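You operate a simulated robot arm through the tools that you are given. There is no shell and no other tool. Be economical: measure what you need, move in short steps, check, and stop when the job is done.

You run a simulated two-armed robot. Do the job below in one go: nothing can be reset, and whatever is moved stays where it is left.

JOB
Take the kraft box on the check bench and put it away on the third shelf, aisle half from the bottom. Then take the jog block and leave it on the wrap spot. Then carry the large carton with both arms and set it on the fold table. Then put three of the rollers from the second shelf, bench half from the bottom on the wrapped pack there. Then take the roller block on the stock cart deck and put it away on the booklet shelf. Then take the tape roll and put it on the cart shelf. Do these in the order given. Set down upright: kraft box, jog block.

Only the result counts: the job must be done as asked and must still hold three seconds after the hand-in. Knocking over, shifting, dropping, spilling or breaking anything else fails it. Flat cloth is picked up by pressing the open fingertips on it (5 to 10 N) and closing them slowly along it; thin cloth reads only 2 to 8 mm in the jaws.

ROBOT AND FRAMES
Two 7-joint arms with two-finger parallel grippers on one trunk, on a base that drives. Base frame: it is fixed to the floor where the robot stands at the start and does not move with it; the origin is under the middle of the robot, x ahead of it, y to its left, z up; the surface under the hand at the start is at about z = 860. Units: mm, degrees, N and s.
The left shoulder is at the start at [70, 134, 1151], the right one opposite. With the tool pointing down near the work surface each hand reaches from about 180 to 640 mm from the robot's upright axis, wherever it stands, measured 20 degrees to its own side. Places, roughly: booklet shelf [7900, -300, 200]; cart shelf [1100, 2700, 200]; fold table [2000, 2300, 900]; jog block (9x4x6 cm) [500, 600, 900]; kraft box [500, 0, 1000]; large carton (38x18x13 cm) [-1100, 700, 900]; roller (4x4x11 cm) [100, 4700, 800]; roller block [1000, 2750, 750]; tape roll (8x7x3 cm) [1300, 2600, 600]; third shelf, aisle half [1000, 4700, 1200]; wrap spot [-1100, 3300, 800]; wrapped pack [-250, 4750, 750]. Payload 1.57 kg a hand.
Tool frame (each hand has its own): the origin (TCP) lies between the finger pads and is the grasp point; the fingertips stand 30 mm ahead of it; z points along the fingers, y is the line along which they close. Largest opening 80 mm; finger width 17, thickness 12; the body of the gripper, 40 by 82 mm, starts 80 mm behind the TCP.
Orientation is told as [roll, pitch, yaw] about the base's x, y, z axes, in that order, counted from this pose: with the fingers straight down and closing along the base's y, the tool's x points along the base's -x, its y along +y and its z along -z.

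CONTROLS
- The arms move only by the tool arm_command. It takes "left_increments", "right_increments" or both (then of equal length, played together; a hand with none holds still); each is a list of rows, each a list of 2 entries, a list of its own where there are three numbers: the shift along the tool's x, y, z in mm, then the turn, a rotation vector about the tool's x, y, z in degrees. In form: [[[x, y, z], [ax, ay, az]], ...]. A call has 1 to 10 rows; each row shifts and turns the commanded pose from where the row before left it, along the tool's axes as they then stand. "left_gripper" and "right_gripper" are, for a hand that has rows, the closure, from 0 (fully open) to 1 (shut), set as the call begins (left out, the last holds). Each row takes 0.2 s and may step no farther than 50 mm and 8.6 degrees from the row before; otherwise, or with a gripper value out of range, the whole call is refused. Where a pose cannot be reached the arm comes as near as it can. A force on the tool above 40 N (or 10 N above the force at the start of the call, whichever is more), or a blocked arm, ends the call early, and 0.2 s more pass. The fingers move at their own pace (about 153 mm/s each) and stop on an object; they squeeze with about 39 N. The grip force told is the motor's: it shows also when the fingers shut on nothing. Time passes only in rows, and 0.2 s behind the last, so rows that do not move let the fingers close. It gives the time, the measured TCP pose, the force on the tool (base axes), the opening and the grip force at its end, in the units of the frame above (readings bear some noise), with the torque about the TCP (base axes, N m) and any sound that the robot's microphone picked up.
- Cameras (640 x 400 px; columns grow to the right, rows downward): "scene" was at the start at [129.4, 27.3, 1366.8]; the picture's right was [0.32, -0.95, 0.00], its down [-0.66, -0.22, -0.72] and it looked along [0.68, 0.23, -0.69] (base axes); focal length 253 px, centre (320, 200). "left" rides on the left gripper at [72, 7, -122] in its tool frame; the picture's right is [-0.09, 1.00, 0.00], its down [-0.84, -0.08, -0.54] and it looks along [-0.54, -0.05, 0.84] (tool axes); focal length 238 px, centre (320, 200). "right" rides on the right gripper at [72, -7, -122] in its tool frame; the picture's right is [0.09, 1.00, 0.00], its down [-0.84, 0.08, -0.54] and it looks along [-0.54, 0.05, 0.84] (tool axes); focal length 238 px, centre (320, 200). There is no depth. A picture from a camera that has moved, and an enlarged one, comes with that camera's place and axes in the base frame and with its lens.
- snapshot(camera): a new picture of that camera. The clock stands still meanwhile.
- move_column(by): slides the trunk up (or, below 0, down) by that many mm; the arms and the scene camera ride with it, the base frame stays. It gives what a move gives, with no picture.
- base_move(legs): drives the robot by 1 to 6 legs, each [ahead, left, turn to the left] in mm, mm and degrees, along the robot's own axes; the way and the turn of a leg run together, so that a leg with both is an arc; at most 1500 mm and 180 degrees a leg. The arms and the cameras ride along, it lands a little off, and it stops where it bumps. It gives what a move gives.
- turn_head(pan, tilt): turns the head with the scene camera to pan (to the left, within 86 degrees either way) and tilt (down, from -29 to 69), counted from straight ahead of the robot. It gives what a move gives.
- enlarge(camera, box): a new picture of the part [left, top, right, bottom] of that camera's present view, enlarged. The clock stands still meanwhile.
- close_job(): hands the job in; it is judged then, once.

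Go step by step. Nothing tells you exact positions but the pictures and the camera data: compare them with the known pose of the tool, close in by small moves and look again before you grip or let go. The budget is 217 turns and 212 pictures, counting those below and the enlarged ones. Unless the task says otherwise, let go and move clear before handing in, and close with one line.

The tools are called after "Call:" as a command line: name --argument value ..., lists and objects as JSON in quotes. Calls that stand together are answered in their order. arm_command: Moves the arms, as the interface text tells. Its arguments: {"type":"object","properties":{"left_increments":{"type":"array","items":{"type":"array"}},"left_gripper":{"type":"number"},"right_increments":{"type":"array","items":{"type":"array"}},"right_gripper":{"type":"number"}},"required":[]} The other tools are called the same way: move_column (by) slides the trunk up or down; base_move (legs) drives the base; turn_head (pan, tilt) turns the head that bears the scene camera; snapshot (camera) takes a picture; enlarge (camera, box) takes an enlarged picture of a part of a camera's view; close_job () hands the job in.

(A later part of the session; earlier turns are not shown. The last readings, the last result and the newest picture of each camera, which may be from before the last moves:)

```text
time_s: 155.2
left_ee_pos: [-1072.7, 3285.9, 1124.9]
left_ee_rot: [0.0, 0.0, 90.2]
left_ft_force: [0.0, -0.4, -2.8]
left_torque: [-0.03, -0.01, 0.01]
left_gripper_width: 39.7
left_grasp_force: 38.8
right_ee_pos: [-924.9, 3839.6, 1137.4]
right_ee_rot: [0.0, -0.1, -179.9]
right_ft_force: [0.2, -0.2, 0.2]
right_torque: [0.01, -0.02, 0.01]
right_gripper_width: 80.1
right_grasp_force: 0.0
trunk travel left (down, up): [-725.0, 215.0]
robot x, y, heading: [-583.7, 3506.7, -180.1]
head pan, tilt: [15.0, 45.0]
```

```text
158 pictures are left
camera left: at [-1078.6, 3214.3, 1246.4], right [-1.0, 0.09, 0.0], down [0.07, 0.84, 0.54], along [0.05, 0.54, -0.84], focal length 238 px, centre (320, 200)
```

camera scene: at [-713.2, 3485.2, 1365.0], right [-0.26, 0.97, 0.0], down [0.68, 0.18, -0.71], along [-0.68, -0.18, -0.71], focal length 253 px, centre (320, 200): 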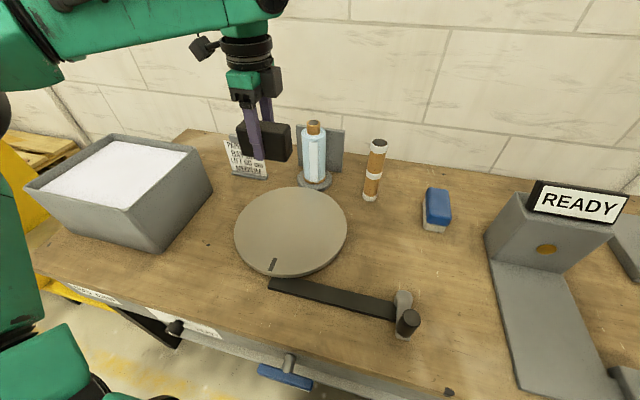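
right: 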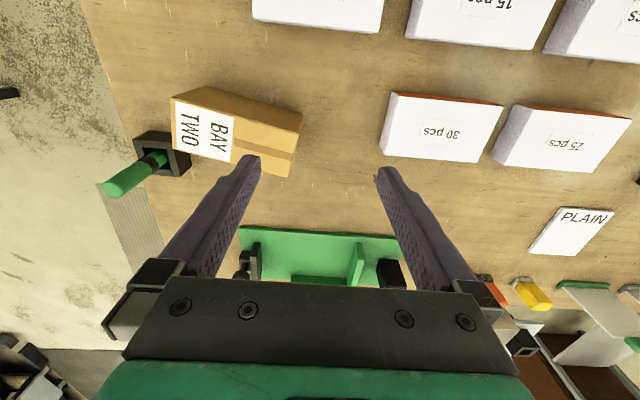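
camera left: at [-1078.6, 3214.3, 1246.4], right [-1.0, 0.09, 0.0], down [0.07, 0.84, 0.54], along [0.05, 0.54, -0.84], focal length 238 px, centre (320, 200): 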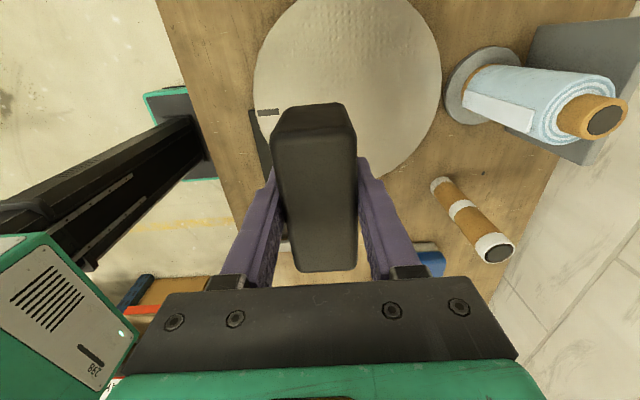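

Call:
arm_command --left_increments '[[[-5.5, 16, 35], [0, 0, 0]], [[-5.5, 16, 35], [0, 0, 0]], [[0, 0, 45], [0, 0, 0]], [[0, 0, 45], [0, 0, 0]], [[0, 0, 45], [0, 0, 0]], [[0, 0, 20], [0, 0, 0]], [[0, 0, 0], [0, 0, 0]]]'

Call:
snapshot --camera "scene"

Call:
snapshot --camera "left"

```text
time_s: 156.8
left_ee_pos: [-1103.4, 3295.6, 900.1]
left_ee_rot: [0.1, -0.1, 90.3]
left_ft_force: [-0.1, -0.2, -1.4]
left_torque: [-0.01, -0.04, -0.01]
left_gripper_width: 39.7
left_grasp_force: 38.9
right_ee_pos: [-922.9, 3840.3, 1137.7]
right_ee_rot: [0.0, 0.0, -179.9]
right_ft_force: [0.3, 0.0, 0.0]
right_torque: [-0.03, 0.0, 0.01]
right_gripper_width: 79.9
right_grasp_force: 0.1
trunk travel left (down, up): [-725.0, 215.0]
robot x, y, heading: [-581.8, 3508.1, -180.0]
head pan, tilt: [15.0, 45.0]
```

```text
157 pictures are left
camera scene: at [-712.1, 3485.2, 1365.1], right [-0.26, 0.97, 0.0], down [0.68, 0.18, -0.71], along [-0.68, -0.18, -0.71], focal length 253 px, centre (320, 200)
```

scene: 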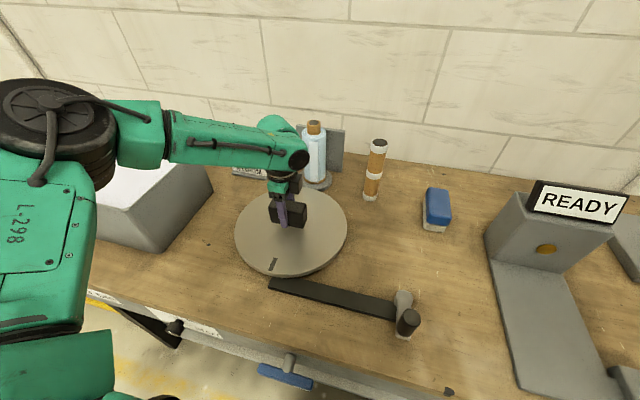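

```text
156 pictures are left
camera left: at [-1109.5, 3224.8, 1021.1], right [-1.0, 0.09, 0.0], down [0.08, 0.84, 0.54], along [0.05, 0.54, -0.84], focal length 238 px, centre (320, 200)
```

left: 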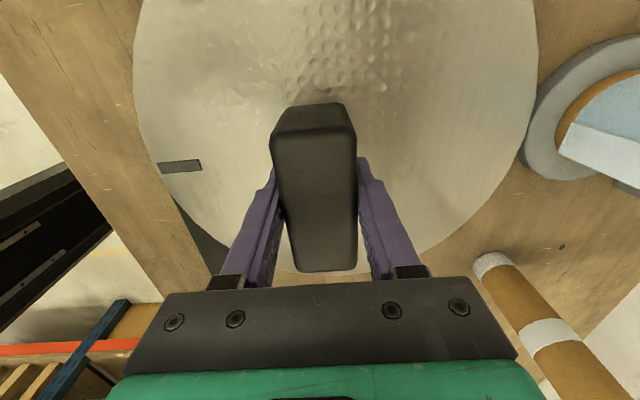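

Over the disc's centre. I lower until contact.

Call:
arm_command --left_increments '[[[0, 0, 12], [0, 0, 0]], [[0, 0, 12], [0, 0, 0]], [[0, 0, 8], [0, 0, 0]], [[0, 0, 4], [0, 0, 0]], [[0, 0, 3], [0, 0, 0]], [[0, 0, 0], [0, 0, 0]]]'

Call:
arm_command --left_increments '[[[0, 0, 3], [0, 0, 0]], [[0, 0, 3], [0, 0, 0]], [[0, 0, 0], [0, 0, 0]]]'

Call:
enlarge --camera "scene" --box '[220, 150, 370, 290]'

```text
time_s: 158.0
left_ee_pos: [-1101.6, 3297.1, 870.8]
left_ee_rot: [1.2, -0.1, 90.2]
left_ft_force: [3.7, 1.3, 13.2]
left_torque: [-0.41, -0.48, 0.0]
left_gripper_width: 39.5
left_grasp_force: 39.1
left hand out of reach, approached as far as the arm can: row 4
right_ee_pos: [-919.3, 3839.6, 1137.4]
right_ee_rot: [0.0, -0.3, -179.9]
right_ft_force: [-0.3, -0.1, 0.1]
right_torque: [0.01, -0.01, -0.03]
right_gripper_width: 80.0
right_grasp_force: 0.1
trunk travel left (down, up): [-725.0, 215.0]
robot x, y, heading: [-586.0, 3508.9, -179.8]
head pan, tilt: [15.0, 45.0]
stopped in row 5 (left hand): the force on the tool passed its limit at 42 N (the readings are from after the stop); the commanded pose is now the measured one
```

```text
time_s: 158.6
left_ee_pos: [-1099.7, 3296.9, 870.4]
left_ee_rot: [1.6, -0.4, 90.2]
left_ft_force: [9.7, 2.1, 18.6]
left_torque: [-0.25, -0.89, 0.0]
left_gripper_width: 39.6
left_grasp_force: 38.7
right_ee_pos: [-918.4, 3841.1, 1137.6]
right_ee_rot: [0.1, -0.4, -179.9]
right_ft_force: [0.4, -0.5, 0.2]
right_torque: [0.01, -0.04, 0.02]
right_gripper_width: 79.9
right_grasp_force: 0.0
trunk travel left (down, up): [-725.0, 215.0]
robot x, y, heading: [-582.5, 3506.6, -180.3]
head pan, tilt: [15.0, 45.0]
stopped in row 3 (left hand): the force on the tool passed its limit at 41 N (the readings are from after the stop); the commanded pose is now the measured one
```

```text
2.86 times, centred on (295, 220) of scene
camera zoom: at [-705.4, 3487.1, 1365.7], right [-0.26, 0.97, 0.0], down [0.68, 0.18, -0.71], along [-0.69, -0.18, -0.7], focal length 723 px, centre (391, 143)
```

zoom: 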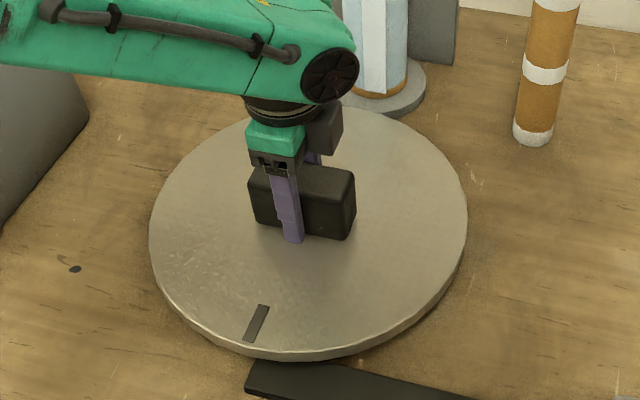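

It's in contact (disc top ≈834). I relieve the pressure a little, then open.

Call:
arm_command --left_increments '[[[0, 0, -1], [0, 0, 0]], [[0, 0, -0.5], [0, 0, 0]], [[0, 0, 0], [0, 0, 0]]]'

```text
time_s: 159.4
left_ee_pos: [-1101.8, 3295.0, 870.4]
left_ee_rot: [1.6, -0.2, 90.1]
left_ft_force: [11.7, 0.5, 13.1]
left_torque: [-0.09, -0.77, 0.0]
left_gripper_width: 39.6
left_grasp_force: 39.1
right_ee_pos: [-919.6, 3840.2, 1137.5]
right_ee_rot: [0.0, -0.3, -179.8]
right_ft_force: [0.0, 0.2, 0.0]
right_torque: [-0.02, 0.03, 0.02]
right_gripper_width: 79.8
right_grasp_force: 0.0
trunk travel left (down, up): [-725.0, 215.0]
robot x, y, heading: [-585.9, 3506.7, -179.8]
head pan, tilt: [15.0, 45.0]
```

Call:
arm_command --left_increments '[[[0, -0.7, -1], [0, 0, 0]], [[0, -0.7, -0.7], [0, 0, 0]], [[0, 0, 0], [0, 0, 0]]]'

```text
time_s: 160.2
left_ee_pos: [-1103.1, 3294.3, 870.2]
left_ee_rot: [1.5, -0.3, 90.2]
left_ft_force: [5.0, -2.7, 3.2]
left_torque: [-0.09, -0.31, 0.02]
left_gripper_width: 39.3
left_grasp_force: 39.3
right_ee_pos: [-922.1, 3839.3, 1137.1]
right_ee_rot: [0.0, -0.2, -179.9]
right_ft_force: [-0.1, -0.8, -0.6]
right_torque: [0.01, 0.01, -0.03]
right_gripper_width: 79.9
right_grasp_force: 0.1
trunk travel left (down, up): [-725.0, 215.0]
robot x, y, heading: [-587.0, 3508.1, -180.0]
head pan, tilt: [15.0, 45.0]
```

Call:
arm_command --left_increments '[[[0, 0, 0], [0, 0, 0]], [[0, 0, 0], [0, 0, 0]]]' --left_gripper 0

Call:
arm_command --left_increments '[[[0, 0, -20], [0, 0, 0]], [[0, 0, -40], [0, 0, 0]], [[0, 0, -45], [0, 0, 0]], [[0, 0, -45], [0, 0, 0]], [[0, 0, -45], [0, 0, 0]], [[0, 0, -45], [0, 0, 0]]]'

Call:
enlarge --camera "scene" --box '[220, 150, 370, 290]'

```text
time_s: 160.8
left_ee_pos: [-1105.7, 3296.2, 871.6]
left_ee_rot: [1.6, -0.3, 90.2]
left_ft_force: [-5.2, -0.7, 9.1]
left_torque: [-0.03, -0.23, 0.0]
left_gripper_width: 74.3
left_grasp_force: 0.1
right_ee_pos: [-924.1, 3840.3, 1137.5]
right_ee_rot: [-0.1, -0.1, -179.9]
right_ft_force: [-0.2, 1.1, 0.2]
right_torque: [-0.01, 0.0, 0.0]
right_gripper_width: 80.1
right_grasp_force: 0.1
trunk travel left (down, up): [-725.0, 215.0]
robot x, y, heading: [-586.2, 3505.3, 179.9]
head pan, tilt: [15.0, 45.0]
```

```text
time_s: 162.2
left_ee_pos: [-1098.1, 3293.0, 1112.5]
left_ee_rot: [1.4, -0.3, 90.2]
left_ft_force: [-0.2, -0.4, -0.4]
left_torque: [-0.04, -0.01, 0.01]
left_gripper_width: 80.2
left_grasp_force: 0.0
right_ee_pos: [-921.9, 3839.5, 1136.6]
right_ee_rot: [0.0, -0.1, -179.9]
right_ft_force: [0.5, -0.2, -0.9]
right_torque: [0.04, 0.01, 0.0]
right_gripper_width: 79.7
right_grasp_force: 0.1
trunk travel left (down, up): [-725.0, 215.0]
robot x, y, heading: [-583.6, 3505.7, -179.8]
head pan, tilt: [15.0, 45.0]
```

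```text
2.86 times, centred on (295, 220) of scene
camera zoom: at [-711.1, 3485.9, 1365.2], right [-0.26, 0.97, 0.0], down [0.68, 0.18, -0.71], along [-0.68, -0.18, -0.71], focal length 723 px, centre (391, 143)
```

zoom: 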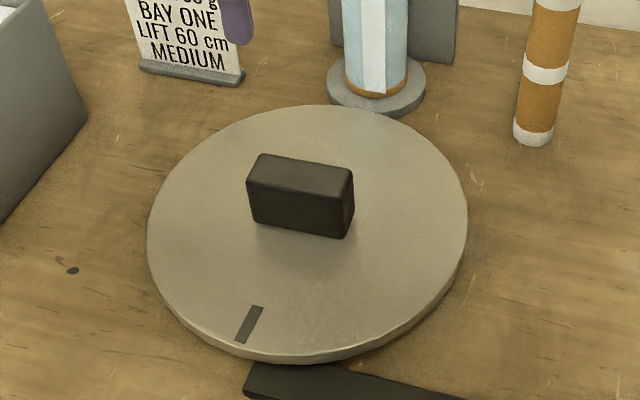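

The jog block stands on the wrap spot. Next the large carton at (-1100, 700); I retract the left hand, back off and drive there.

Call:
arm_command --left_increments '[[[0, -40, -5], [0, 0, -8]], [[0, -40, -5], [0, 0, -8]], [[0, -40, -5], [0, 0, -8]], [[0, 0, 0], [0, 0, -8]], [[0, 0, 0], [0, 0, -8]], [[0, 0, 0], [0, 0, -8]], [[0, 0, 0], [0, 0, -8]], [[0, 0, 0], [0, 0, -8]], [[0, 0, 0], [0, 0, -8]], [[0, 0, 0], [0, 0, -8]]]'

Call:
base_move --legs '[[-500, 0, 0], [0, 1400, 0], [0, 1400, 0]]'

Call:
turn_head --pan 0 --tilt 35

Call:
snapshot --camera "scene"

```text
time_s: 164.4
left_ee_pos: [-978.3, 3311.2, 1122.2]
left_ee_rot: [-0.1, -1.5, 170.5]
left_ft_force: [-0.4, -0.3, 0.2]
left_torque: [0.0, 0.02, 0.03]
left_gripper_width: 80.0
left_grasp_force: 0.0
right_ee_pos: [-923.4, 3839.2, 1137.0]
right_ee_rot: [0.0, -0.1, -179.9]
right_ft_force: [-0.3, -0.2, -0.4]
right_torque: [-0.02, 0.0, -0.01]
right_gripper_width: 79.9
right_grasp_force: 0.1
trunk travel left (down, up): [-725.0, 215.0]
robot x, y, heading: [-586.2, 3505.1, -179.8]
head pan, tilt: [15.0, 45.0]
```

```text
time_s: 180.7
left_ee_pos: [-458.8, 461.3, 1122.2]
left_ee_rot: [0.0, -1.5, 170.4]
left_ft_force: [0.4, -0.2, -0.2]
left_torque: [-0.01, -0.02, 0.01]
left_gripper_width: 79.9
left_grasp_force: 0.1
right_ee_pos: [-407.6, 990.8, 1137.3]
right_ee_rot: [0.0, 0.0, -179.5]
right_ft_force: [0.8, 0.7, 0.0]
right_torque: [0.0, -0.01, -0.04]
right_gripper_width: 80.0
right_grasp_force: 0.1
trunk travel left (down, up): [-725.0, 215.0]
robot x, y, heading: [-66.1, 657.8, -179.4]
head pan, tilt: [15.0, 45.0]
```

```text
time_s: 181.5
left_ee_pos: [-458.8, 462.0, 1122.4]
left_ee_rot: [-0.1, -1.5, 170.7]
left_ft_force: [0.5, -0.3, 0.3]
left_torque: [0.02, 0.02, 0.01]
left_gripper_width: 80.1
left_grasp_force: 0.0
right_ee_pos: [-406.9, 991.1, 1136.8]
right_ee_rot: [0.0, -0.1, -179.5]
right_ft_force: [-0.6, -0.5, -0.8]
right_torque: [0.01, 0.0, -0.01]
right_gripper_width: 79.7
right_grasp_force: 0.0
trunk travel left (down, up): [-725.0, 215.0]
robot x, y, heading: [-61.0, 656.0, -179.6]
head pan, tilt: [0.0, 35.0]
```

```text
153 pictures are left
camera scene: at [-202.9, 658.8, 1379.9], right [-0.01, 1.0, 0.0], down [0.57, 0.0, -0.82], along [-0.82, -0.01, -0.57], focal length 253 px, centre (320, 200)
```

scene: 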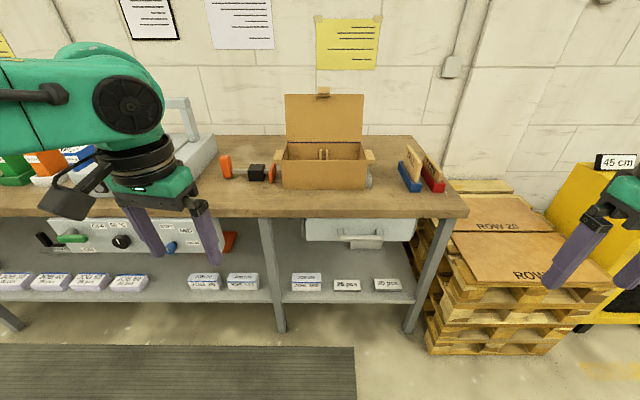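

Call:
enlarge --camera "scene" --box '[200, 80, 460, 230]'

```text
2.46 times, centred on (330, 155) of scene
camera zoom: at [-202.9, 658.8, 1379.9], right [-0.01, 1.0, 0.0], down [0.57, 0.0, -0.82], along [-0.82, -0.01, -0.57], focal length 623 px, centre (295, 311)
```

zoom: 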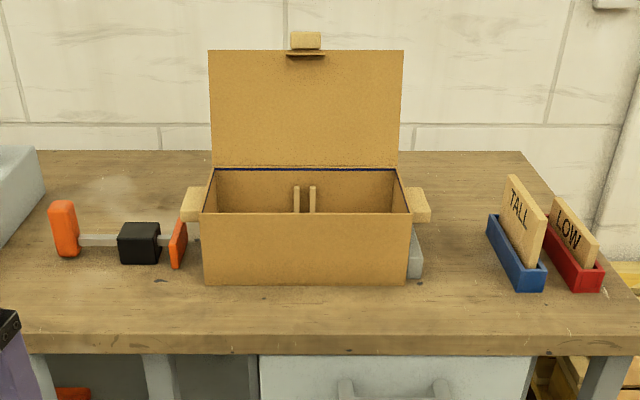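

The carton is open with a raised lid and a handle block on each end; it sits around (-1100, 670). I drive nearer to measure the handles.

Call:
base_move --legs '[[520, -15, -0.4]]'

Call:
turn_head --pan 0 --tilt 45

Call:
snapshot --camera "scene"

Call:
snapshot --camera "left"

Call:
snapshot --camera "right"

```text
time_s: 184.6
left_ee_pos: [-987.4, 482.2, 1122.8]
left_ee_rot: [-0.2, -1.4, 169.8]
left_ft_force: [-0.2, -0.4, -0.1]
left_torque: [-0.03, -0.01, -0.01]
left_gripper_width: 79.8
left_grasp_force: 0.0
right_ee_pos: [-927.4, 1010.7, 1136.6]
right_ee_rot: [0.0, -0.1, 179.7]
right_ft_force: [0.1, -0.6, -0.3]
right_torque: [0.02, 0.01, 0.0]
right_gripper_width: 80.0
right_grasp_force: 0.0
trunk travel left (down, up): [-725.0, 215.0]
robot x, y, heading: [-591.7, 675.5, 179.7]
head pan, tilt: [0.0, 35.0]
```

```text
time_s: 185.3
left_ee_pos: [-987.4, 482.0, 1122.0]
left_ee_rot: [-0.1, -1.4, 169.8]
left_ft_force: [-0.8, 0.5, -0.7]
left_torque: [0.01, -0.02, 0.03]
left_gripper_width: 79.9
left_grasp_force: 0.1
right_ee_pos: [-928.1, 1009.9, 1137.3]
right_ee_rot: [0.0, -0.2, 179.7]
right_ft_force: [1.1, 0.3, 0.5]
right_torque: [0.0, -0.01, 0.01]
right_gripper_width: 80.2
right_grasp_force: 0.0
trunk travel left (down, up): [-725.0, 215.0]
robot x, y, heading: [-593.0, 676.2, 179.7]
head pan, tilt: [0.0, 45.0]
```

```text
151 pictures are left
camera scene: at [-722.8, 676.0, 1365.2], right [0.01, 1.0, 0.0], down [0.71, 0.0, -0.71], along [-0.71, 0.0, -0.71], focal length 253 px, centre (320, 200)
```

scene: 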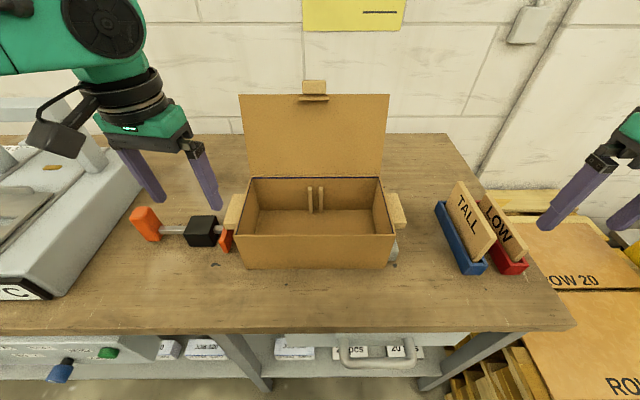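

```text
150 pictures are left
camera left: at [-915.9, 463.0, 1241.7], right [-0.27, -0.96, 0.0], down [-0.8, 0.22, 0.56], along [-0.54, 0.15, -0.83], focal length 238 px, centre (320, 200)
```

left: 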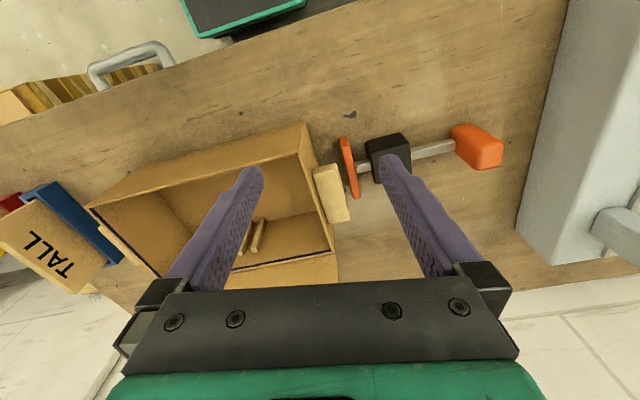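

```text
149 pictures are left
camera right: at [-857.5, 1017.5, 1257.2], right [0.09, -1.0, 0.0], down [-0.84, -0.07, 0.54], along [-0.54, -0.05, -0.84], focal length 238 px, centre (320, 200)
```

right: 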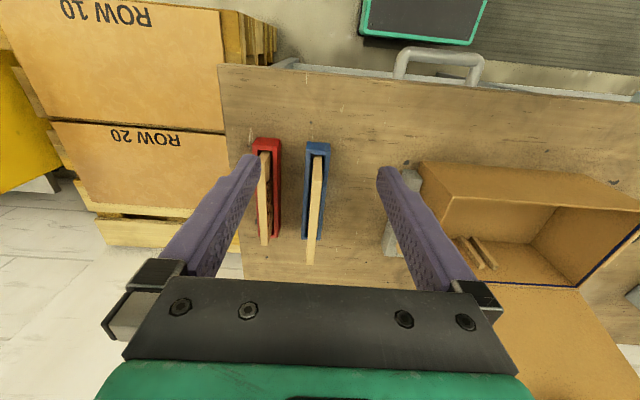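

Call:
enlarge --camera "left" --box '[260, 110, 480, 248]'

Call:
enlarge --camera "scene" --box '[200, 160, 300, 280]'

Call:
enlarge --camera "scene" --box '[340, 160, 440, 280]'

```text
2.90 times, centred on (370, 179) of left
camera zoom: at [-915.9, 463.0, 1241.7], right [-0.27, -0.96, 0.0], down [-0.8, 0.22, 0.56], along [-0.54, 0.15, -0.83], focal length 691 px, centre (175, 261)
```

zoom: 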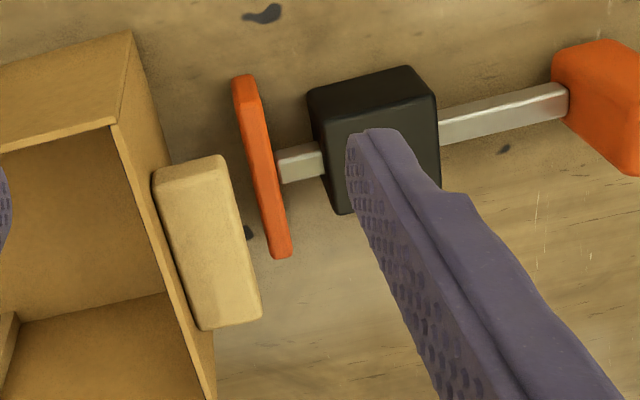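

```text
3.33 times, centred on (250, 220) of scene
camera zoom: at [-722.8, 676.0, 1365.2], right [0.01, 1.0, 0.0], down [0.71, 0.0, -0.71], along [-0.71, 0.0, -0.71], focal length 844 px, centre (553, 133)
```

zoom: 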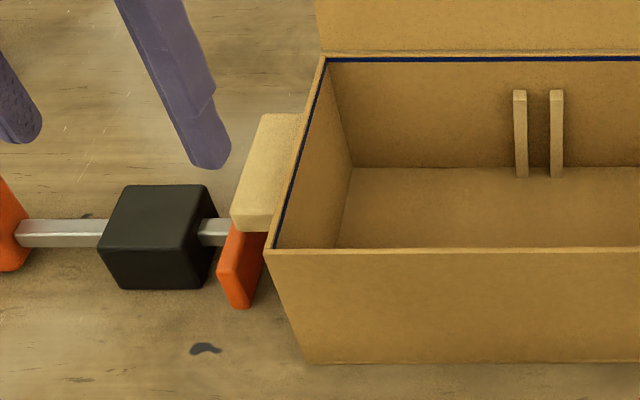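

```text
3.33 times, centred on (390, 220) of scene
camera zoom: at [-722.8, 676.0, 1365.2], right [0.01, 1.0, 0.0], down [0.71, 0.0, -0.71], along [-0.71, 0.0, -0.71], focal length 844 px, centre (87, 133)
```

zoom: 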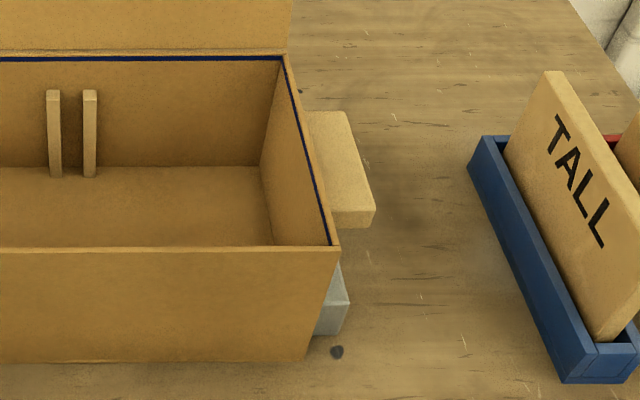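

Handles are bars along x (84 mm) projecting ~35 mm; carton body spans y≈516–818, rim z≈990. I'll grip wall plus handle on both ends with vertical fingers, one finger inside the box. First I go above both handles.

Call:
arm_command --left_increments '[[[0, 0, 0], [0, 0.7, -5]], [[0, 0, 0], [0, 0.7, -5]], [[-35.5, -6, 24], [0, 0, 0]], [[-35.5, -6, 24], [0, 0, 0]], [[-35.5, -6, 24], [0, 0, 0]], [[0, 0, 0], [0, 0, 0]]]' --right_increments '[[[-33, 35, 17.4], [0, 0, 0]], [[-33, 35, 17.4], [0, 0, 0]], [[-33, 35, 17.4], [0, 0, 0]], [[-33, 35, 17.4], [0, 0, 0]], [[-33, 36, 17.4], [0, 0, 0]], [[0, 0, 0], [0, 0, 0]]]' --left_gripper 0 --right_gripper 0

Call:
snapshot --camera "scene"

Call:
snapshot --camera "left"

Call:
snapshot --camera "right"

```text
refused: row 1 steps farther than a row can; nothing moved
```

```text
145 pictures are left
camera scene: at [-722.8, 676.0, 1365.2], right [0.01, 1.0, 0.0], down [0.71, 0.0, -0.71], along [-0.71, 0.0, -0.71], focal length 253 px, centre (320, 200)
```

scene: 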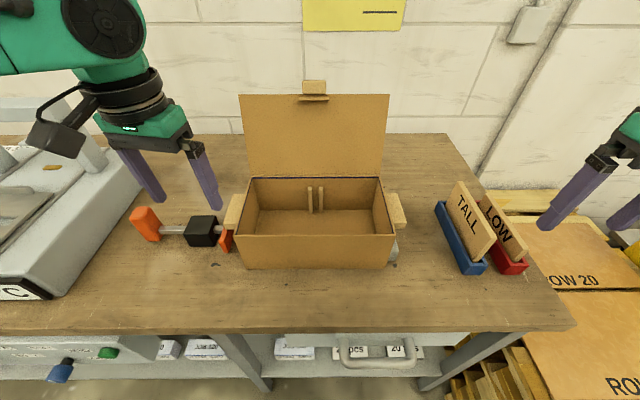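

```text
144 pictures are left
camera left: at [-915.9, 463.0, 1241.7], right [-0.27, -0.96, 0.0], down [-0.8, 0.22, 0.56], along [-0.54, 0.15, -0.83], focal length 238 px, centre (320, 200)
```

left: 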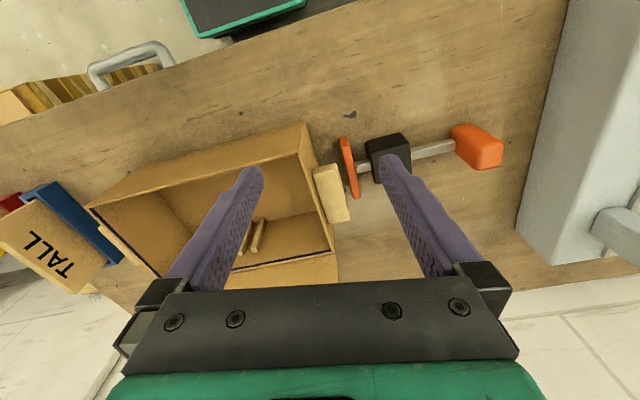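

```text
143 pictures are left
camera right: at [-857.5, 1017.5, 1257.2], right [0.09, -1.0, 0.0], down [-0.84, -0.07, 0.54], along [-0.54, -0.05, -0.84], focal length 238 px, centre (320, 200)
```

right: 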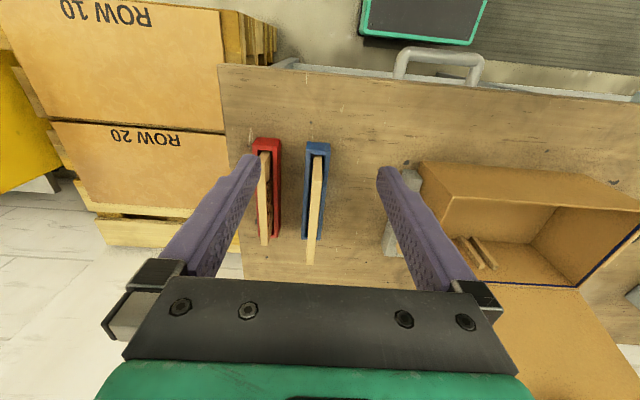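

Call:
arm_command --left_increments '[[[0, 0, 0], [0, 0.7, -5]], [[0, 0, 0], [0, 0.7, -5]], [[-35.5, -6, 24], [0, 0, 0]], [[-35.5, -6, 24], [0, 0, 0]], [[-35.5, -6, 24], [0, 0, 0]], [[0, 0, 0], [0, 0, 0]], [[0, 0, 0], [0, 0, 0]]]' --right_increments '[[[-27.7, 29.3, 14.5], [0, 0, 0]], [[-27.7, 29.3, 14.5], [0, 0, 0]], [[-27.7, 29.3, 14.5], [0, 0, 0]], [[-27.7, 29.3, 14.5], [0, 0, 0]], [[-27.7, 29.3, 14.5], [0, 0, 0]], [[-27.7, 29.3, 14.5], [0, 0, 0]], [[0, 0, 0], [0, 0, 0]]]' --left_gripper 0 --right_gripper 0

Call:
snapshot --camera "scene"

Call:
snapshot --camera "left"

Call:
snapshot --camera "right"

```text
time_s: 186.9
left_ee_pos: [-1095.9, 501.9, 1051.0]
left_ee_rot: [-0.1, -0.1, 179.8]
left_ft_force: [0.4, 0.1, 0.2]
left_torque: [-0.01, 0.02, 0.0]
left_gripper_width: 79.8
left_grasp_force: 0.1
right_ee_pos: [-1094.9, 837.2, 1048.1]
right_ee_rot: [0.1, -0.3, 179.7]
right_ft_force: [0.0, 0.2, 0.0]
right_torque: [0.0, 0.04, 0.0]
right_gripper_width: 80.1
right_grasp_force: 0.0
trunk travel left (down, up): [-725.0, 215.0]
robot x, y, heading: [-591.8, 678.8, 179.3]
head pan, tilt: [0.0, 45.0]
```

```text
142 pictures are left
camera scene: at [-721.3, 676.9, 1365.3], right [0.01, 1.0, 0.0], down [0.71, -0.01, -0.71], along [-0.71, 0.0, -0.71], focal length 253 px, centre (320, 200)
```

scene: 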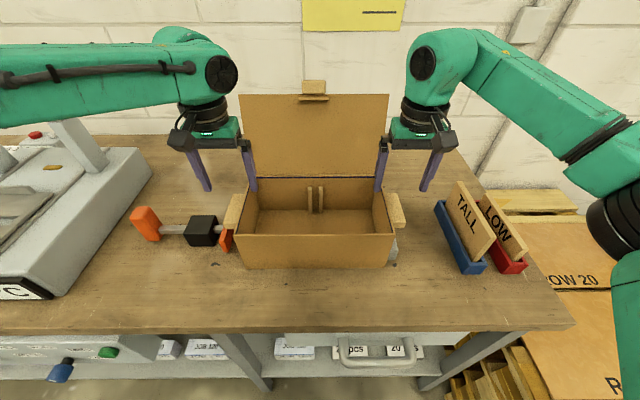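

```text
141 pictures are left
camera left: at [-1024.6, 496.2, 1171.6], right [-0.1, -1.0, 0.0], down [-0.84, 0.08, 0.54], along [-0.54, 0.05, -0.84], focal length 238 px, centre (320, 200)
```

left: 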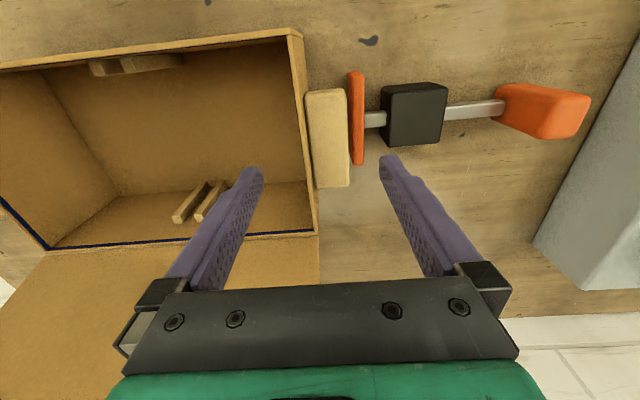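

```text
140 pictures are left
camera right: at [-1023.0, 844.4, 1168.7], right [0.09, -1.0, 0.0], down [-0.84, -0.07, 0.54], along [-0.54, -0.05, -0.84], focal length 238 px, centre (320, 200)
```

right: 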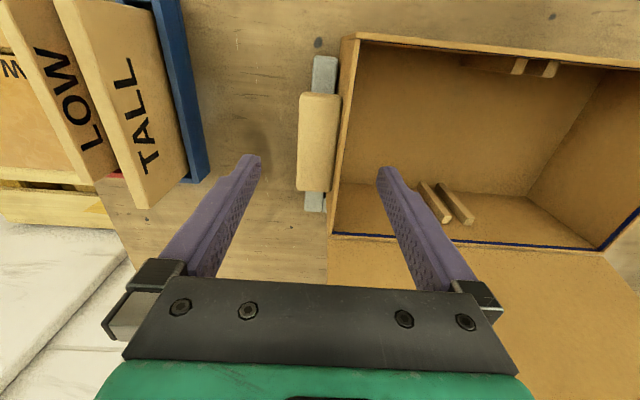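

Positions check out (spans 480–518 and 816–854). I lower both hands over the walls.

Call:
arm_command --left_increments '[[[3, 2.5, 15], [0, 0, 0]], [[0, 0, 22], [0, 0, 0]], [[0, 0, 22], [0, 0, 0]], [[0, 0, 22], [0, 0, 0]], [[0, 0, 0], [0, 0, 0]]]' --right_increments '[[[3, 2, 15], [0, 0, 0]], [[0, 0, 22], [0, 0, 0]], [[0, 0, 22], [0, 0, 0]], [[0, 0, 22], [0, 0, 0]], [[0, 0, 0], [0, 0, 0]]]'

Call:
snapshot --camera "scene"

Call:
snapshot --camera "left"

Call:
snapshot --camera "right"

```text
time_s: 188.1
left_ee_pos: [-1090.2, 498.5, 969.1]
left_ee_rot: [-0.2, -0.1, 179.8]
left_ft_force: [0.7, 0.5, -0.2]
left_torque: [0.01, -0.01, 0.0]
left_gripper_width: 80.1
left_grasp_force: 0.0
right_ee_pos: [-1091.6, 833.5, 968.6]
right_ee_rot: [0.1, -0.1, 179.6]
right_ft_force: [-0.7, -0.4, -0.1]
right_torque: [0.03, -0.02, -0.02]
right_gripper_width: 79.8
right_grasp_force: 0.2
trunk travel left (down, up): [-725.0, 215.0]
robot x, y, heading: [-588.8, 671.9, 179.7]
head pan, tilt: [0.0, 45.0]
```

```text
139 pictures are left
camera scene: at [-722.1, 676.0, 1365.2], right [0.01, 1.0, 0.0], down [0.71, 0.0, -0.71], along [-0.71, 0.0, -0.71], focal length 253 px, centre (320, 200)
```

scene: 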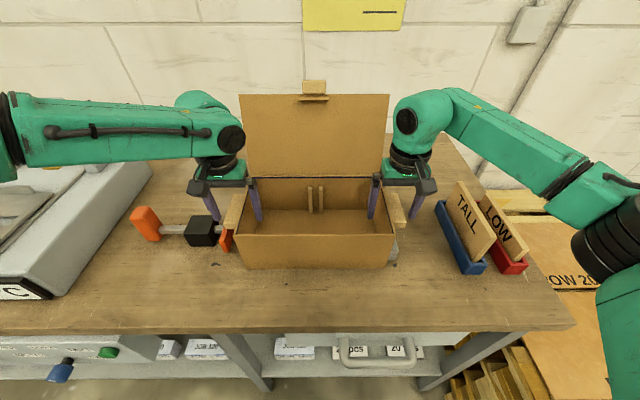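

```text
138 pictures are left
camera left: at [-1018.6, 492.5, 1091.1], right [-0.1, -1.0, 0.0], down [-0.84, 0.08, 0.54], along [-0.54, 0.05, -0.84], focal length 238 px, centre (320, 200)
```

left: 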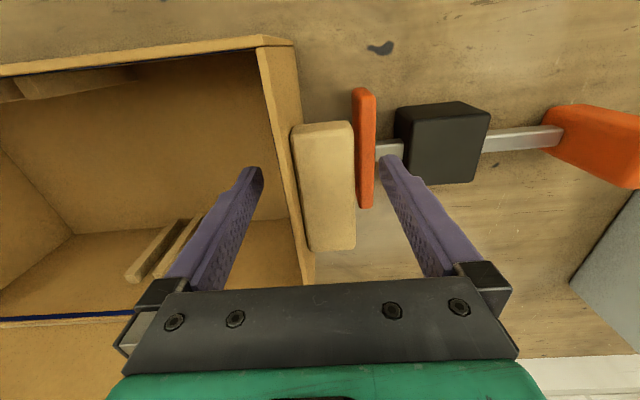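

```text
137 pictures are left
camera right: at [-1020.7, 840.8, 1090.1], right [0.09, -1.0, 0.0], down [-0.84, -0.07, 0.54], along [-0.54, -0.05, -0.84], focal length 238 px, centre (320, 200)
```

right: 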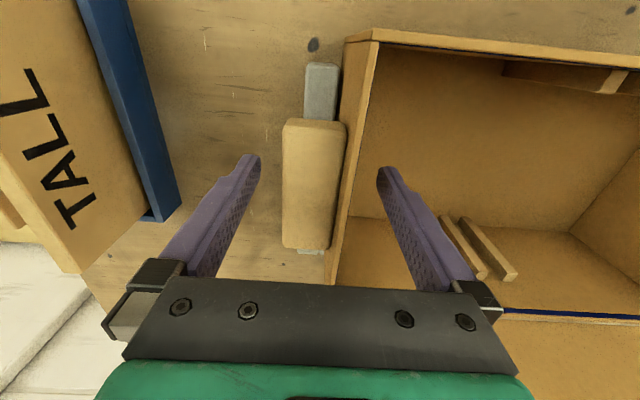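

Both grips straddle wall and handle. I close both hands together.

Call:
arm_command --left_increments '[[[0, 0, 4], [0, 0, 0]], [[0, 0, 0], [0, 0, 0]], [[0, 0, 0], [0, 0, 0]], [[0, 0, 0], [0, 0, 0]]]' --right_increments '[[[0, 0, 4], [0, 0, 0]], [[0, 0, 0], [0, 0, 0]], [[0, 0, 0], [0, 0, 0]], [[0, 0, 0], [0, 0, 0]]]' --left_gripper 1 --right_gripper 1

Call:
snapshot --camera "scene"

```text
time_s: 189.1
left_ee_pos: [-1090.8, 496.9, 968.7]
left_ee_rot: [0.0, -0.3, 180.0]
left_ft_force: [1.3, -0.9, 8.4]
left_torque: [0.12, -0.96, -0.15]
left_gripper_width: 39.5
left_grasp_force: 39.2
right_ee_pos: [-1093.8, 836.5, 967.6]
right_ee_rot: [-0.3, -0.3, 179.5]
right_ft_force: [-2.3, 2.6, 7.2]
right_torque: [0.27, -0.6, 0.27]
right_gripper_width: 39.7
right_grasp_force: 38.8
trunk travel left (down, up): [-725.0, 215.0]
robot x, y, heading: [-590.7, 673.6, 179.3]
head pan, tilt: [0.0, 45.0]
stopped in row 4 (right hand): the force on the tool passed its limit at 42 N (the readings are from after the stop); the commanded pose is now the measured one
```

```text
136 pictures are left
camera scene: at [-720.3, 676.2, 1365.2], right [0.01, 1.0, 0.0], down [0.71, 0.0, -0.71], along [-0.71, 0.0, -0.71], focal length 253 px, centre (320, 200)
```

scene: 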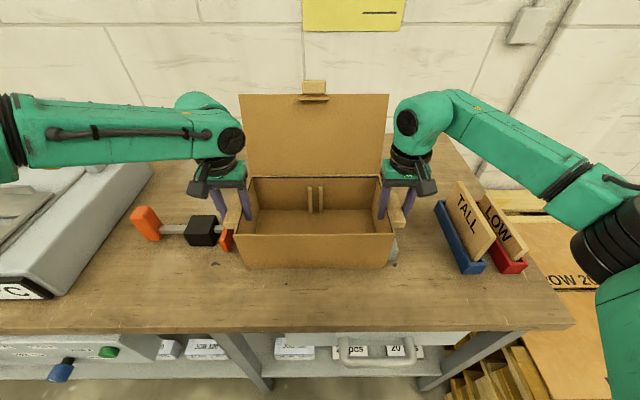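

Gripped at 39.6 mm on both sides. I lift together gently.

Call:
arm_command --left_increments '[[[0, 0, -4], [0, 0, 0]], [[0, 0, -6], [0, 0, 0]], [[0, 0, -10], [0, 0, 0]], [[0, 0, -15], [0, 0, 0]], [[0, 0, 0], [0, 0, 0]]]' --right_increments '[[[0, 0, -4], [0, 0, 0]], [[0, 0, -6], [0, 0, 0]], [[0, 0, -10], [0, 0, 0]], [[0, 0, -15], [0, 0, 0]], [[0, 0, 0], [0, 0, 0]]]'

Call:
snapshot --camera "scene"

```text
time_s: 190.3
left_ee_pos: [-1093.0, 497.3, 1000.2]
left_ee_rot: [0.3, -0.1, -180.0]
left_ft_force: [0.8, -16.3, -1.7]
left_torque: [0.15, 0.19, -0.42]
left_gripper_width: 39.8
left_grasp_force: 38.6
right_ee_pos: [-1093.8, 836.0, 1000.8]
right_ee_rot: [-0.4, -0.1, 179.2]
right_ft_force: [-0.4, 15.7, -2.5]
right_torque: [-0.11, -0.3, 0.3]
right_gripper_width: 39.6
right_grasp_force: 39.7
trunk travel left (down, up): [-725.0, 215.0]
robot x, y, heading: [-593.8, 676.3, 179.5]
head pan, tilt: [0.0, 45.0]
```

```text
135 pictures are left
camera scene: at [-723.3, 676.0, 1365.1], right [0.01, 1.0, 0.0], down [0.71, 0.0, -0.71], along [-0.71, 0.0, -0.71], focal length 253 px, centre (320, 200)
```

scene: 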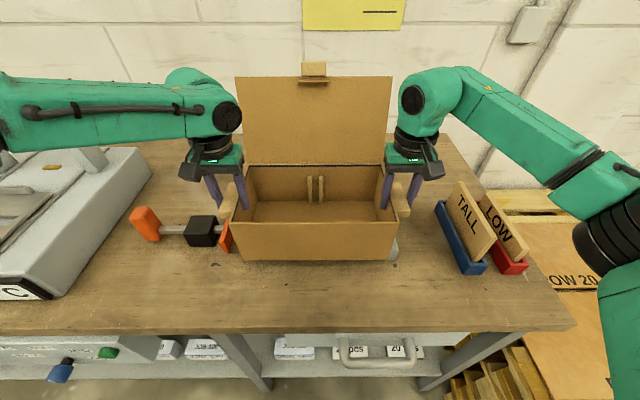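

Carton is up and light. I ease the lateral squeeze, raise it more, then back away and turn to look for the fold table.

Call:
arm_command --left_increments '[[[0, 0.5, -25], [0, 0, 0]], [[0, 0.5, -25], [0, 0, 0]], [[0, 0, -25], [0, 0, 0]], [[0, 0, -25], [0, 0, 0]], [[0, 0, 0], [0, 0, 0]]]' --right_increments '[[[0, -0.5, -25], [0, 0, 0]], [[0, -0.5, -25], [0, 0, 0]], [[0, 0, -25], [0, 0, 0]], [[0, 0, -25], [0, 0, 0]], [[0, 0, 0], [0, 0, 0]]]'

Call:
base_move --legs '[[-540, 0, 0], [0, 0, -90]]'

Call:
turn_head --pan -55 --tilt 18

Call:
snapshot --camera "scene"

```text
time_s: 191.5
left_ee_pos: [-1092.7, 496.2, 1100.8]
left_ee_rot: [0.0, -0.1, 179.8]
left_ft_force: [-3.8, 10.0, -2.8]
left_torque: [-0.1, -0.78, 0.64]
left_gripper_width: 40.0
left_grasp_force: 39.1
right_ee_pos: [-1094.8, 836.7, 1101.9]
right_ee_rot: [-0.1, -0.1, 179.7]
right_ft_force: [3.7, -9.3, -1.7]
right_torque: [-0.02, 0.74, 0.57]
right_gripper_width: 39.6
right_grasp_force: 38.5
trunk travel left (down, up): [-725.0, 215.0]
robot x, y, heading: [-593.1, 672.0, 179.5]
head pan, tilt: [0.0, 45.0]
```

```text
time_s: 198.3
left_ee_pos: [-241.3, 1168.8, 1100.4]
left_ee_rot: [-0.2, -0.1, 90.0]
left_ft_force: [32.6, 0.3, -1.9]
left_torque: [0.0, 0.23, 0.04]
left_gripper_width: 39.7
left_grasp_force: 38.7
right_ee_pos: [100.2, 1170.6, 1099.7]
right_ee_rot: [-0.1, -0.1, 89.7]
right_ft_force: [-32.3, -1.4, -1.3]
right_torque: [-0.09, -0.11, 0.3]
right_gripper_width: 39.7
right_grasp_force: 39.1
trunk travel left (down, up): [-725.0, 215.0]
robot x, y, heading: [-59.5, 665.8, 89.7]
head pan, tilt: [0.0, 45.0]
```

```text
time_s: 199.6
left_ee_pos: [-241.1, 1169.4, 1101.2]
left_ee_rot: [-0.1, -0.2, 90.0]
left_ft_force: [3.0, 1.1, -1.8]
left_torque: [-0.08, 0.55, 0.01]
left_gripper_width: 39.9
left_grasp_force: 39.0
right_ee_pos: [97.7, 1172.9, 1099.6]
right_ee_rot: [-0.1, -0.1, 89.7]
right_ft_force: [-1.9, -1.4, -1.0]
right_torque: [0.05, -0.46, 0.35]
right_gripper_width: 39.7
right_grasp_force: 39.1
trunk travel left (down, up): [-725.0, 215.0]
robot x, y, heading: [-59.3, 668.4, 89.6]
head pan, tilt: [-55.0, 18.0]
```

```text
134 pictures are left
camera scene: at [15.8, 774.0, 1407.0], right [0.57, -0.82, 0.0], down [-0.25, -0.18, -0.95], along [0.78, 0.54, -0.31], focal length 253 px, centre (320, 200)
```

scene: 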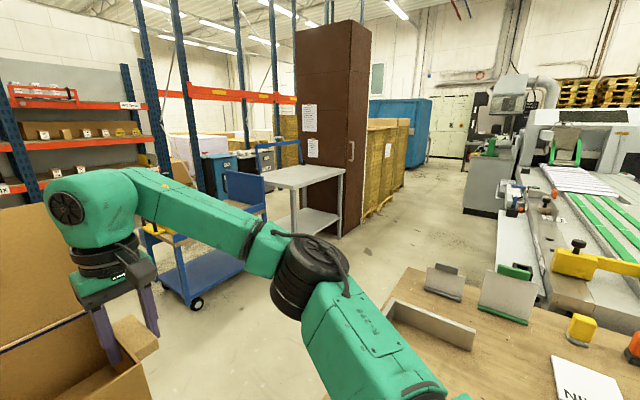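

The fold table's top spans roughly x 1450–2360, y 2010–2530, z≈880. I approach from its south side: forward, then sideways to x≈1900.

Call:
base_move --legs '[[800, 0, 0], [0, -1000, 0.4], [0, -900, 0]]'

Call:
turn_head --pan 0 --tilt 40

Call:
snapshot --camera "scene"

```text
time_s: 213.0
left_ee_pos: [1662.4, 1959.0, 1099.7]
left_ee_rot: [-0.1, -0.1, 90.9]
left_ft_force: [6.1, 0.7, -2.5]
left_torque: [-0.01, 0.44, -0.03]
left_gripper_width: 39.8
left_grasp_force: 39.4
right_ee_pos: [2001.1, 1965.3, 1100.1]
right_ee_rot: [0.0, -0.1, 90.5]
right_ft_force: [-6.3, -1.1, -1.7]
right_torque: [-0.05, -0.32, 0.25]
right_gripper_width: 39.8
right_grasp_force: 39.1
trunk travel left (down, up): [-725.0, 215.0]
robot x, y, heading: [1847.2, 1459.3, 90.7]
head pan, tilt: [-55.0, 18.0]
```

```text
time_s: 214.2
left_ee_pos: [1660.7, 1959.5, 1099.8]
left_ee_rot: [-0.1, -0.1, 90.9]
left_ft_force: [0.5, 0.8, -2.0]
left_torque: [-0.16, 0.56, -0.02]
left_gripper_width: 39.5
left_grasp_force: 39.3
right_ee_pos: [2001.9, 1966.0, 1099.7]
right_ee_rot: [-0.1, -0.1, 90.6]
right_ft_force: [-0.9, -1.8, -1.5]
right_torque: [0.03, -0.48, 0.29]
right_gripper_width: 39.7
right_grasp_force: 38.6
trunk travel left (down, up): [-725.0, 215.0]
robot x, y, heading: [1847.3, 1461.3, 90.5]
head pan, tilt: [0.0, 40.0]
```

```text
133 pictures are left
camera scene: at [1848.0, 1598.7, 1372.3], right [1.0, 0.01, 0.0], down [0.01, -0.64, -0.77], along [-0.01, 0.77, -0.64], focal length 253 px, centre (320, 200)
```

scene: 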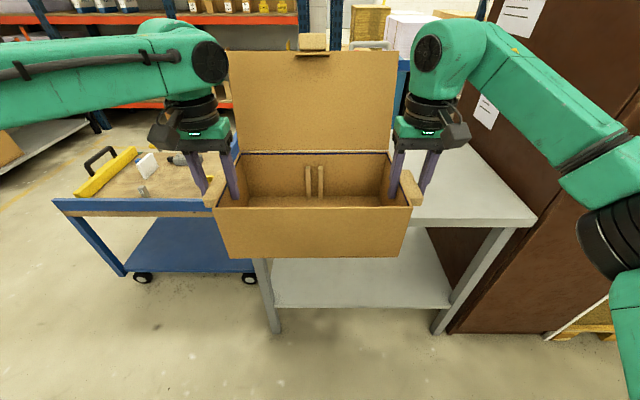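

I move in over the table: forward 250 mm and slightly left, keeping the elbows off the brown cabinet and the cart.

Call:
base_move --legs '[[0, 40, -0.5], [245, 0, 0]]'

Call:
snapshot --camera "scene"

Call:
snapshot --camera "left"

Call:
snapshot --camera "right"

```text
time_s: 216.5
left_ee_pos: [1627.7, 2204.8, 1101.8]
left_ee_rot: [-0.2, -0.2, 90.2]
left_ft_force: [1.3, 0.5, -2.9]
left_torque: [0.01, 0.49, 0.13]
left_gripper_width: 39.6
left_grasp_force: 38.6
right_ee_pos: [1966.3, 2209.0, 1100.1]
right_ee_rot: [-0.1, -0.1, 90.1]
right_ft_force: [-2.2, -1.5, -1.8]
right_torque: [-0.1, -0.36, 0.23]
right_gripper_width: 39.5
right_grasp_force: 38.8
trunk travel left (down, up): [-725.0, 215.0]
robot x, y, heading: [1807.5, 1706.0, 90.2]
head pan, tilt: [0.0, 40.0]
```

```text
132 pictures are left
camera scene: at [1809.0, 1842.4, 1372.5], right [1.0, 0.0, 0.0], down [0.0, -0.64, -0.77], along [0.0, 0.77, -0.64], focal length 253 px, centre (320, 200)
```

scene: 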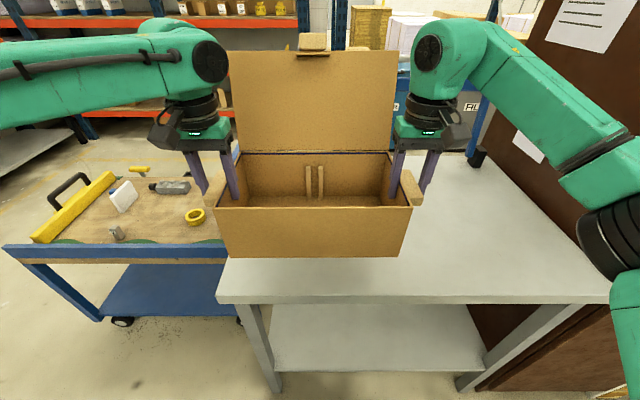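

```text
131 pictures are left
camera left: at [1619.8, 2133.5, 1222.4], right [-1.0, 0.09, 0.0], down [0.07, 0.84, 0.54], along [0.05, 0.54, -0.84], focal length 238 px, centre (320, 200)
```

left: 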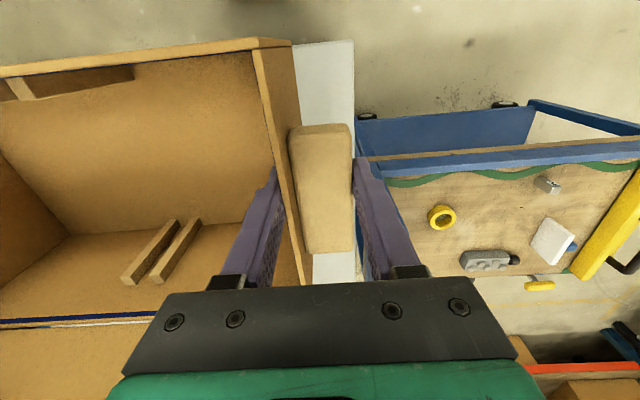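

```text
130 pictures are left
camera right: at [1972.2, 2137.1, 1221.4], right [-1.0, -0.09, 0.0], down [-0.08, 0.84, 0.54], along [-0.05, 0.54, -0.84], focal length 238 px, centre (320, 200)
```

right: 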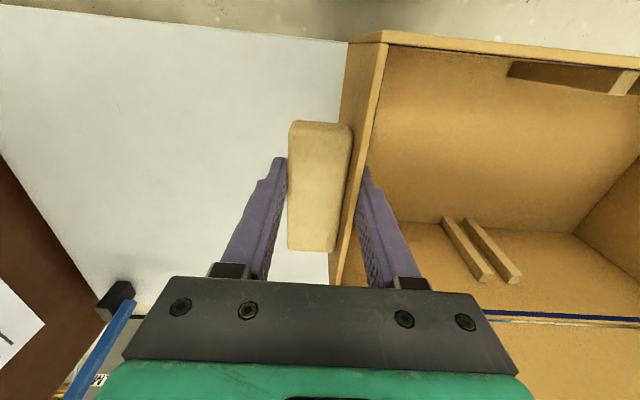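

The table's near edge is at y≈2115 and left edge x≈1595; I go 60 mm further in and 25 mm right for margin.

Call:
base_move --legs '[[60, -25, 0]]'

Call:
arm_command --left_increments '[[[0, 0, 20], [0, 0, 0]], [[0, 0, 20], [0, 0, 0]], [[0, 0, 20], [0, 0, 0]], [[0, 0, 20], [0, 0, 0]], [[0, 0, 0], [0, 0, 0]]]' --right_increments '[[[0, 0, 20], [0, 0, 0]], [[0, 0, 20], [0, 0, 0]], [[0, 0, 20], [0, 0, 0]], [[0, 0, 20], [0, 0, 0]], [[0, 0, 0], [0, 0, 0]]]'

Call:
snapshot --camera "scene"

```text
time_s: 217.5
left_ee_pos: [1649.0, 2259.9, 1103.2]
left_ee_rot: [-0.2, -0.3, 90.5]
left_ft_force: [0.7, 0.6, -0.5]
left_torque: [0.04, 0.57, 0.05]
left_gripper_width: 39.8
left_grasp_force: 39.2
right_ee_pos: [1990.1, 2265.0, 1102.4]
right_ee_rot: [-0.2, -0.2, 90.1]
right_ft_force: [-0.6, -0.3, -1.5]
right_torque: [-0.04, -0.5, 0.13]
right_gripper_width: 39.6
right_grasp_force: 38.2
trunk travel left (down, up): [-725.0, 215.0]
robot x, y, heading: [1833.0, 1769.0, 90.1]
head pan, tilt: [0.0, 40.0]
```

```text
time_s: 218.7
left_ee_pos: [1651.1, 2264.6, 1020.4]
left_ee_rot: [0.0, -0.2, 90.4]
left_ft_force: [2.8, 4.6, -1.4]
left_torque: [-0.62, 0.4, 0.41]
left_gripper_width: 39.9
left_grasp_force: 39.0
right_ee_pos: [1990.3, 2268.8, 1021.1]
right_ee_rot: [-0.1, 0.0, 90.2]
right_ft_force: [-2.6, -4.4, -2.3]
right_torque: [0.54, -0.38, 0.8]
right_gripper_width: 39.7
right_grasp_force: 38.9
trunk travel left (down, up): [-725.0, 215.0]
robot x, y, heading: [1831.7, 1766.5, 90.0]
head pan, tilt: [0.0, 40.0]
```

```text
129 pictures are left
camera scene: at [1834.0, 1902.3, 1372.4], right [1.0, 0.0, 0.0], down [0.0, -0.64, -0.77], along [0.0, 0.77, -0.64], focal length 253 px, centre (320, 200)
```

scene: 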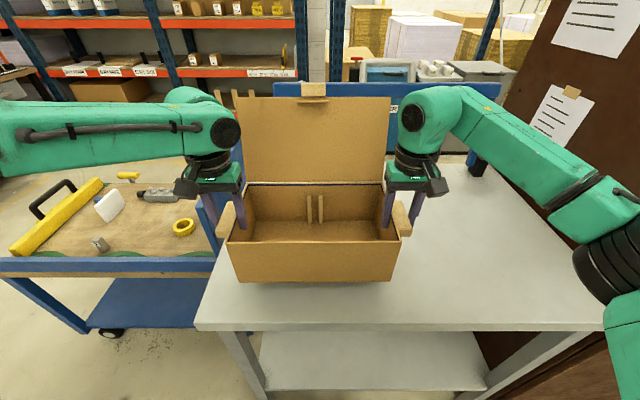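

Call:
arm_command --left_increments '[[[0, 0, 10], [0, 0, 0]], [[0, 0, 10], [0, 0, 0]], [[0, 0, 8], [0, 0, 0]], [[0, 0, 0], [0, 0, 0]]]' --right_increments '[[[0, 0, 10], [0, 0, 0]], [[0, 0, 10], [0, 0, 0]], [[0, 0, 8], [0, 0, 0]], [[0, 0, 0], [0, 0, 0]]]'

Call:
enlarge --camera "scene" --box '[180, 200, 440, 350]'

```text
time_s: 219.7
left_ee_pos: [1650.7, 2265.1, 993.4]
left_ee_rot: [0.0, -0.1, 90.4]
left_ft_force: [-1.0, 4.4, -5.0]
left_torque: [-0.08, 0.8, 0.73]
left_gripper_width: 39.7
left_grasp_force: 39.1
right_ee_pos: [1990.0, 2269.7, 991.7]
right_ee_rot: [-0.1, -0.1, 90.1]
right_ft_force: [0.8, -3.5, 0.8]
right_torque: [0.01, 0.08, 0.81]
right_gripper_width: 39.4
right_grasp_force: 38.9
trunk travel left (down, up): [-725.0, 215.0]
robot x, y, heading: [1829.9, 1764.0, 90.2]
head pan, tilt: [0.0, 40.0]
```

```text
2.46 times, centred on (310, 275) of scene
camera zoom: at [1834.0, 1902.8, 1372.3], right [1.0, 0.0, 0.0], down [0.0, -0.64, -0.77], along [0.0, 0.77, -0.64], focal length 623 px, centre (345, 15)
```

zoom: 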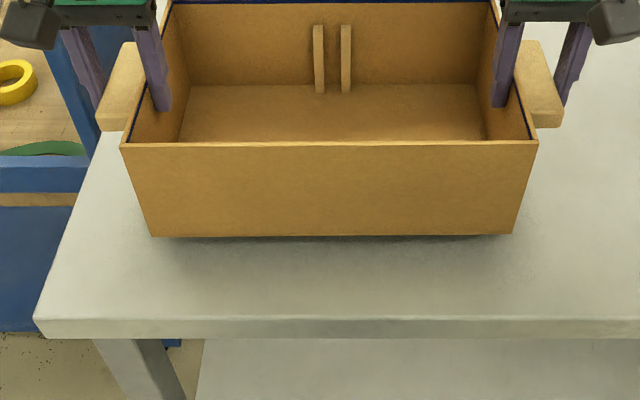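

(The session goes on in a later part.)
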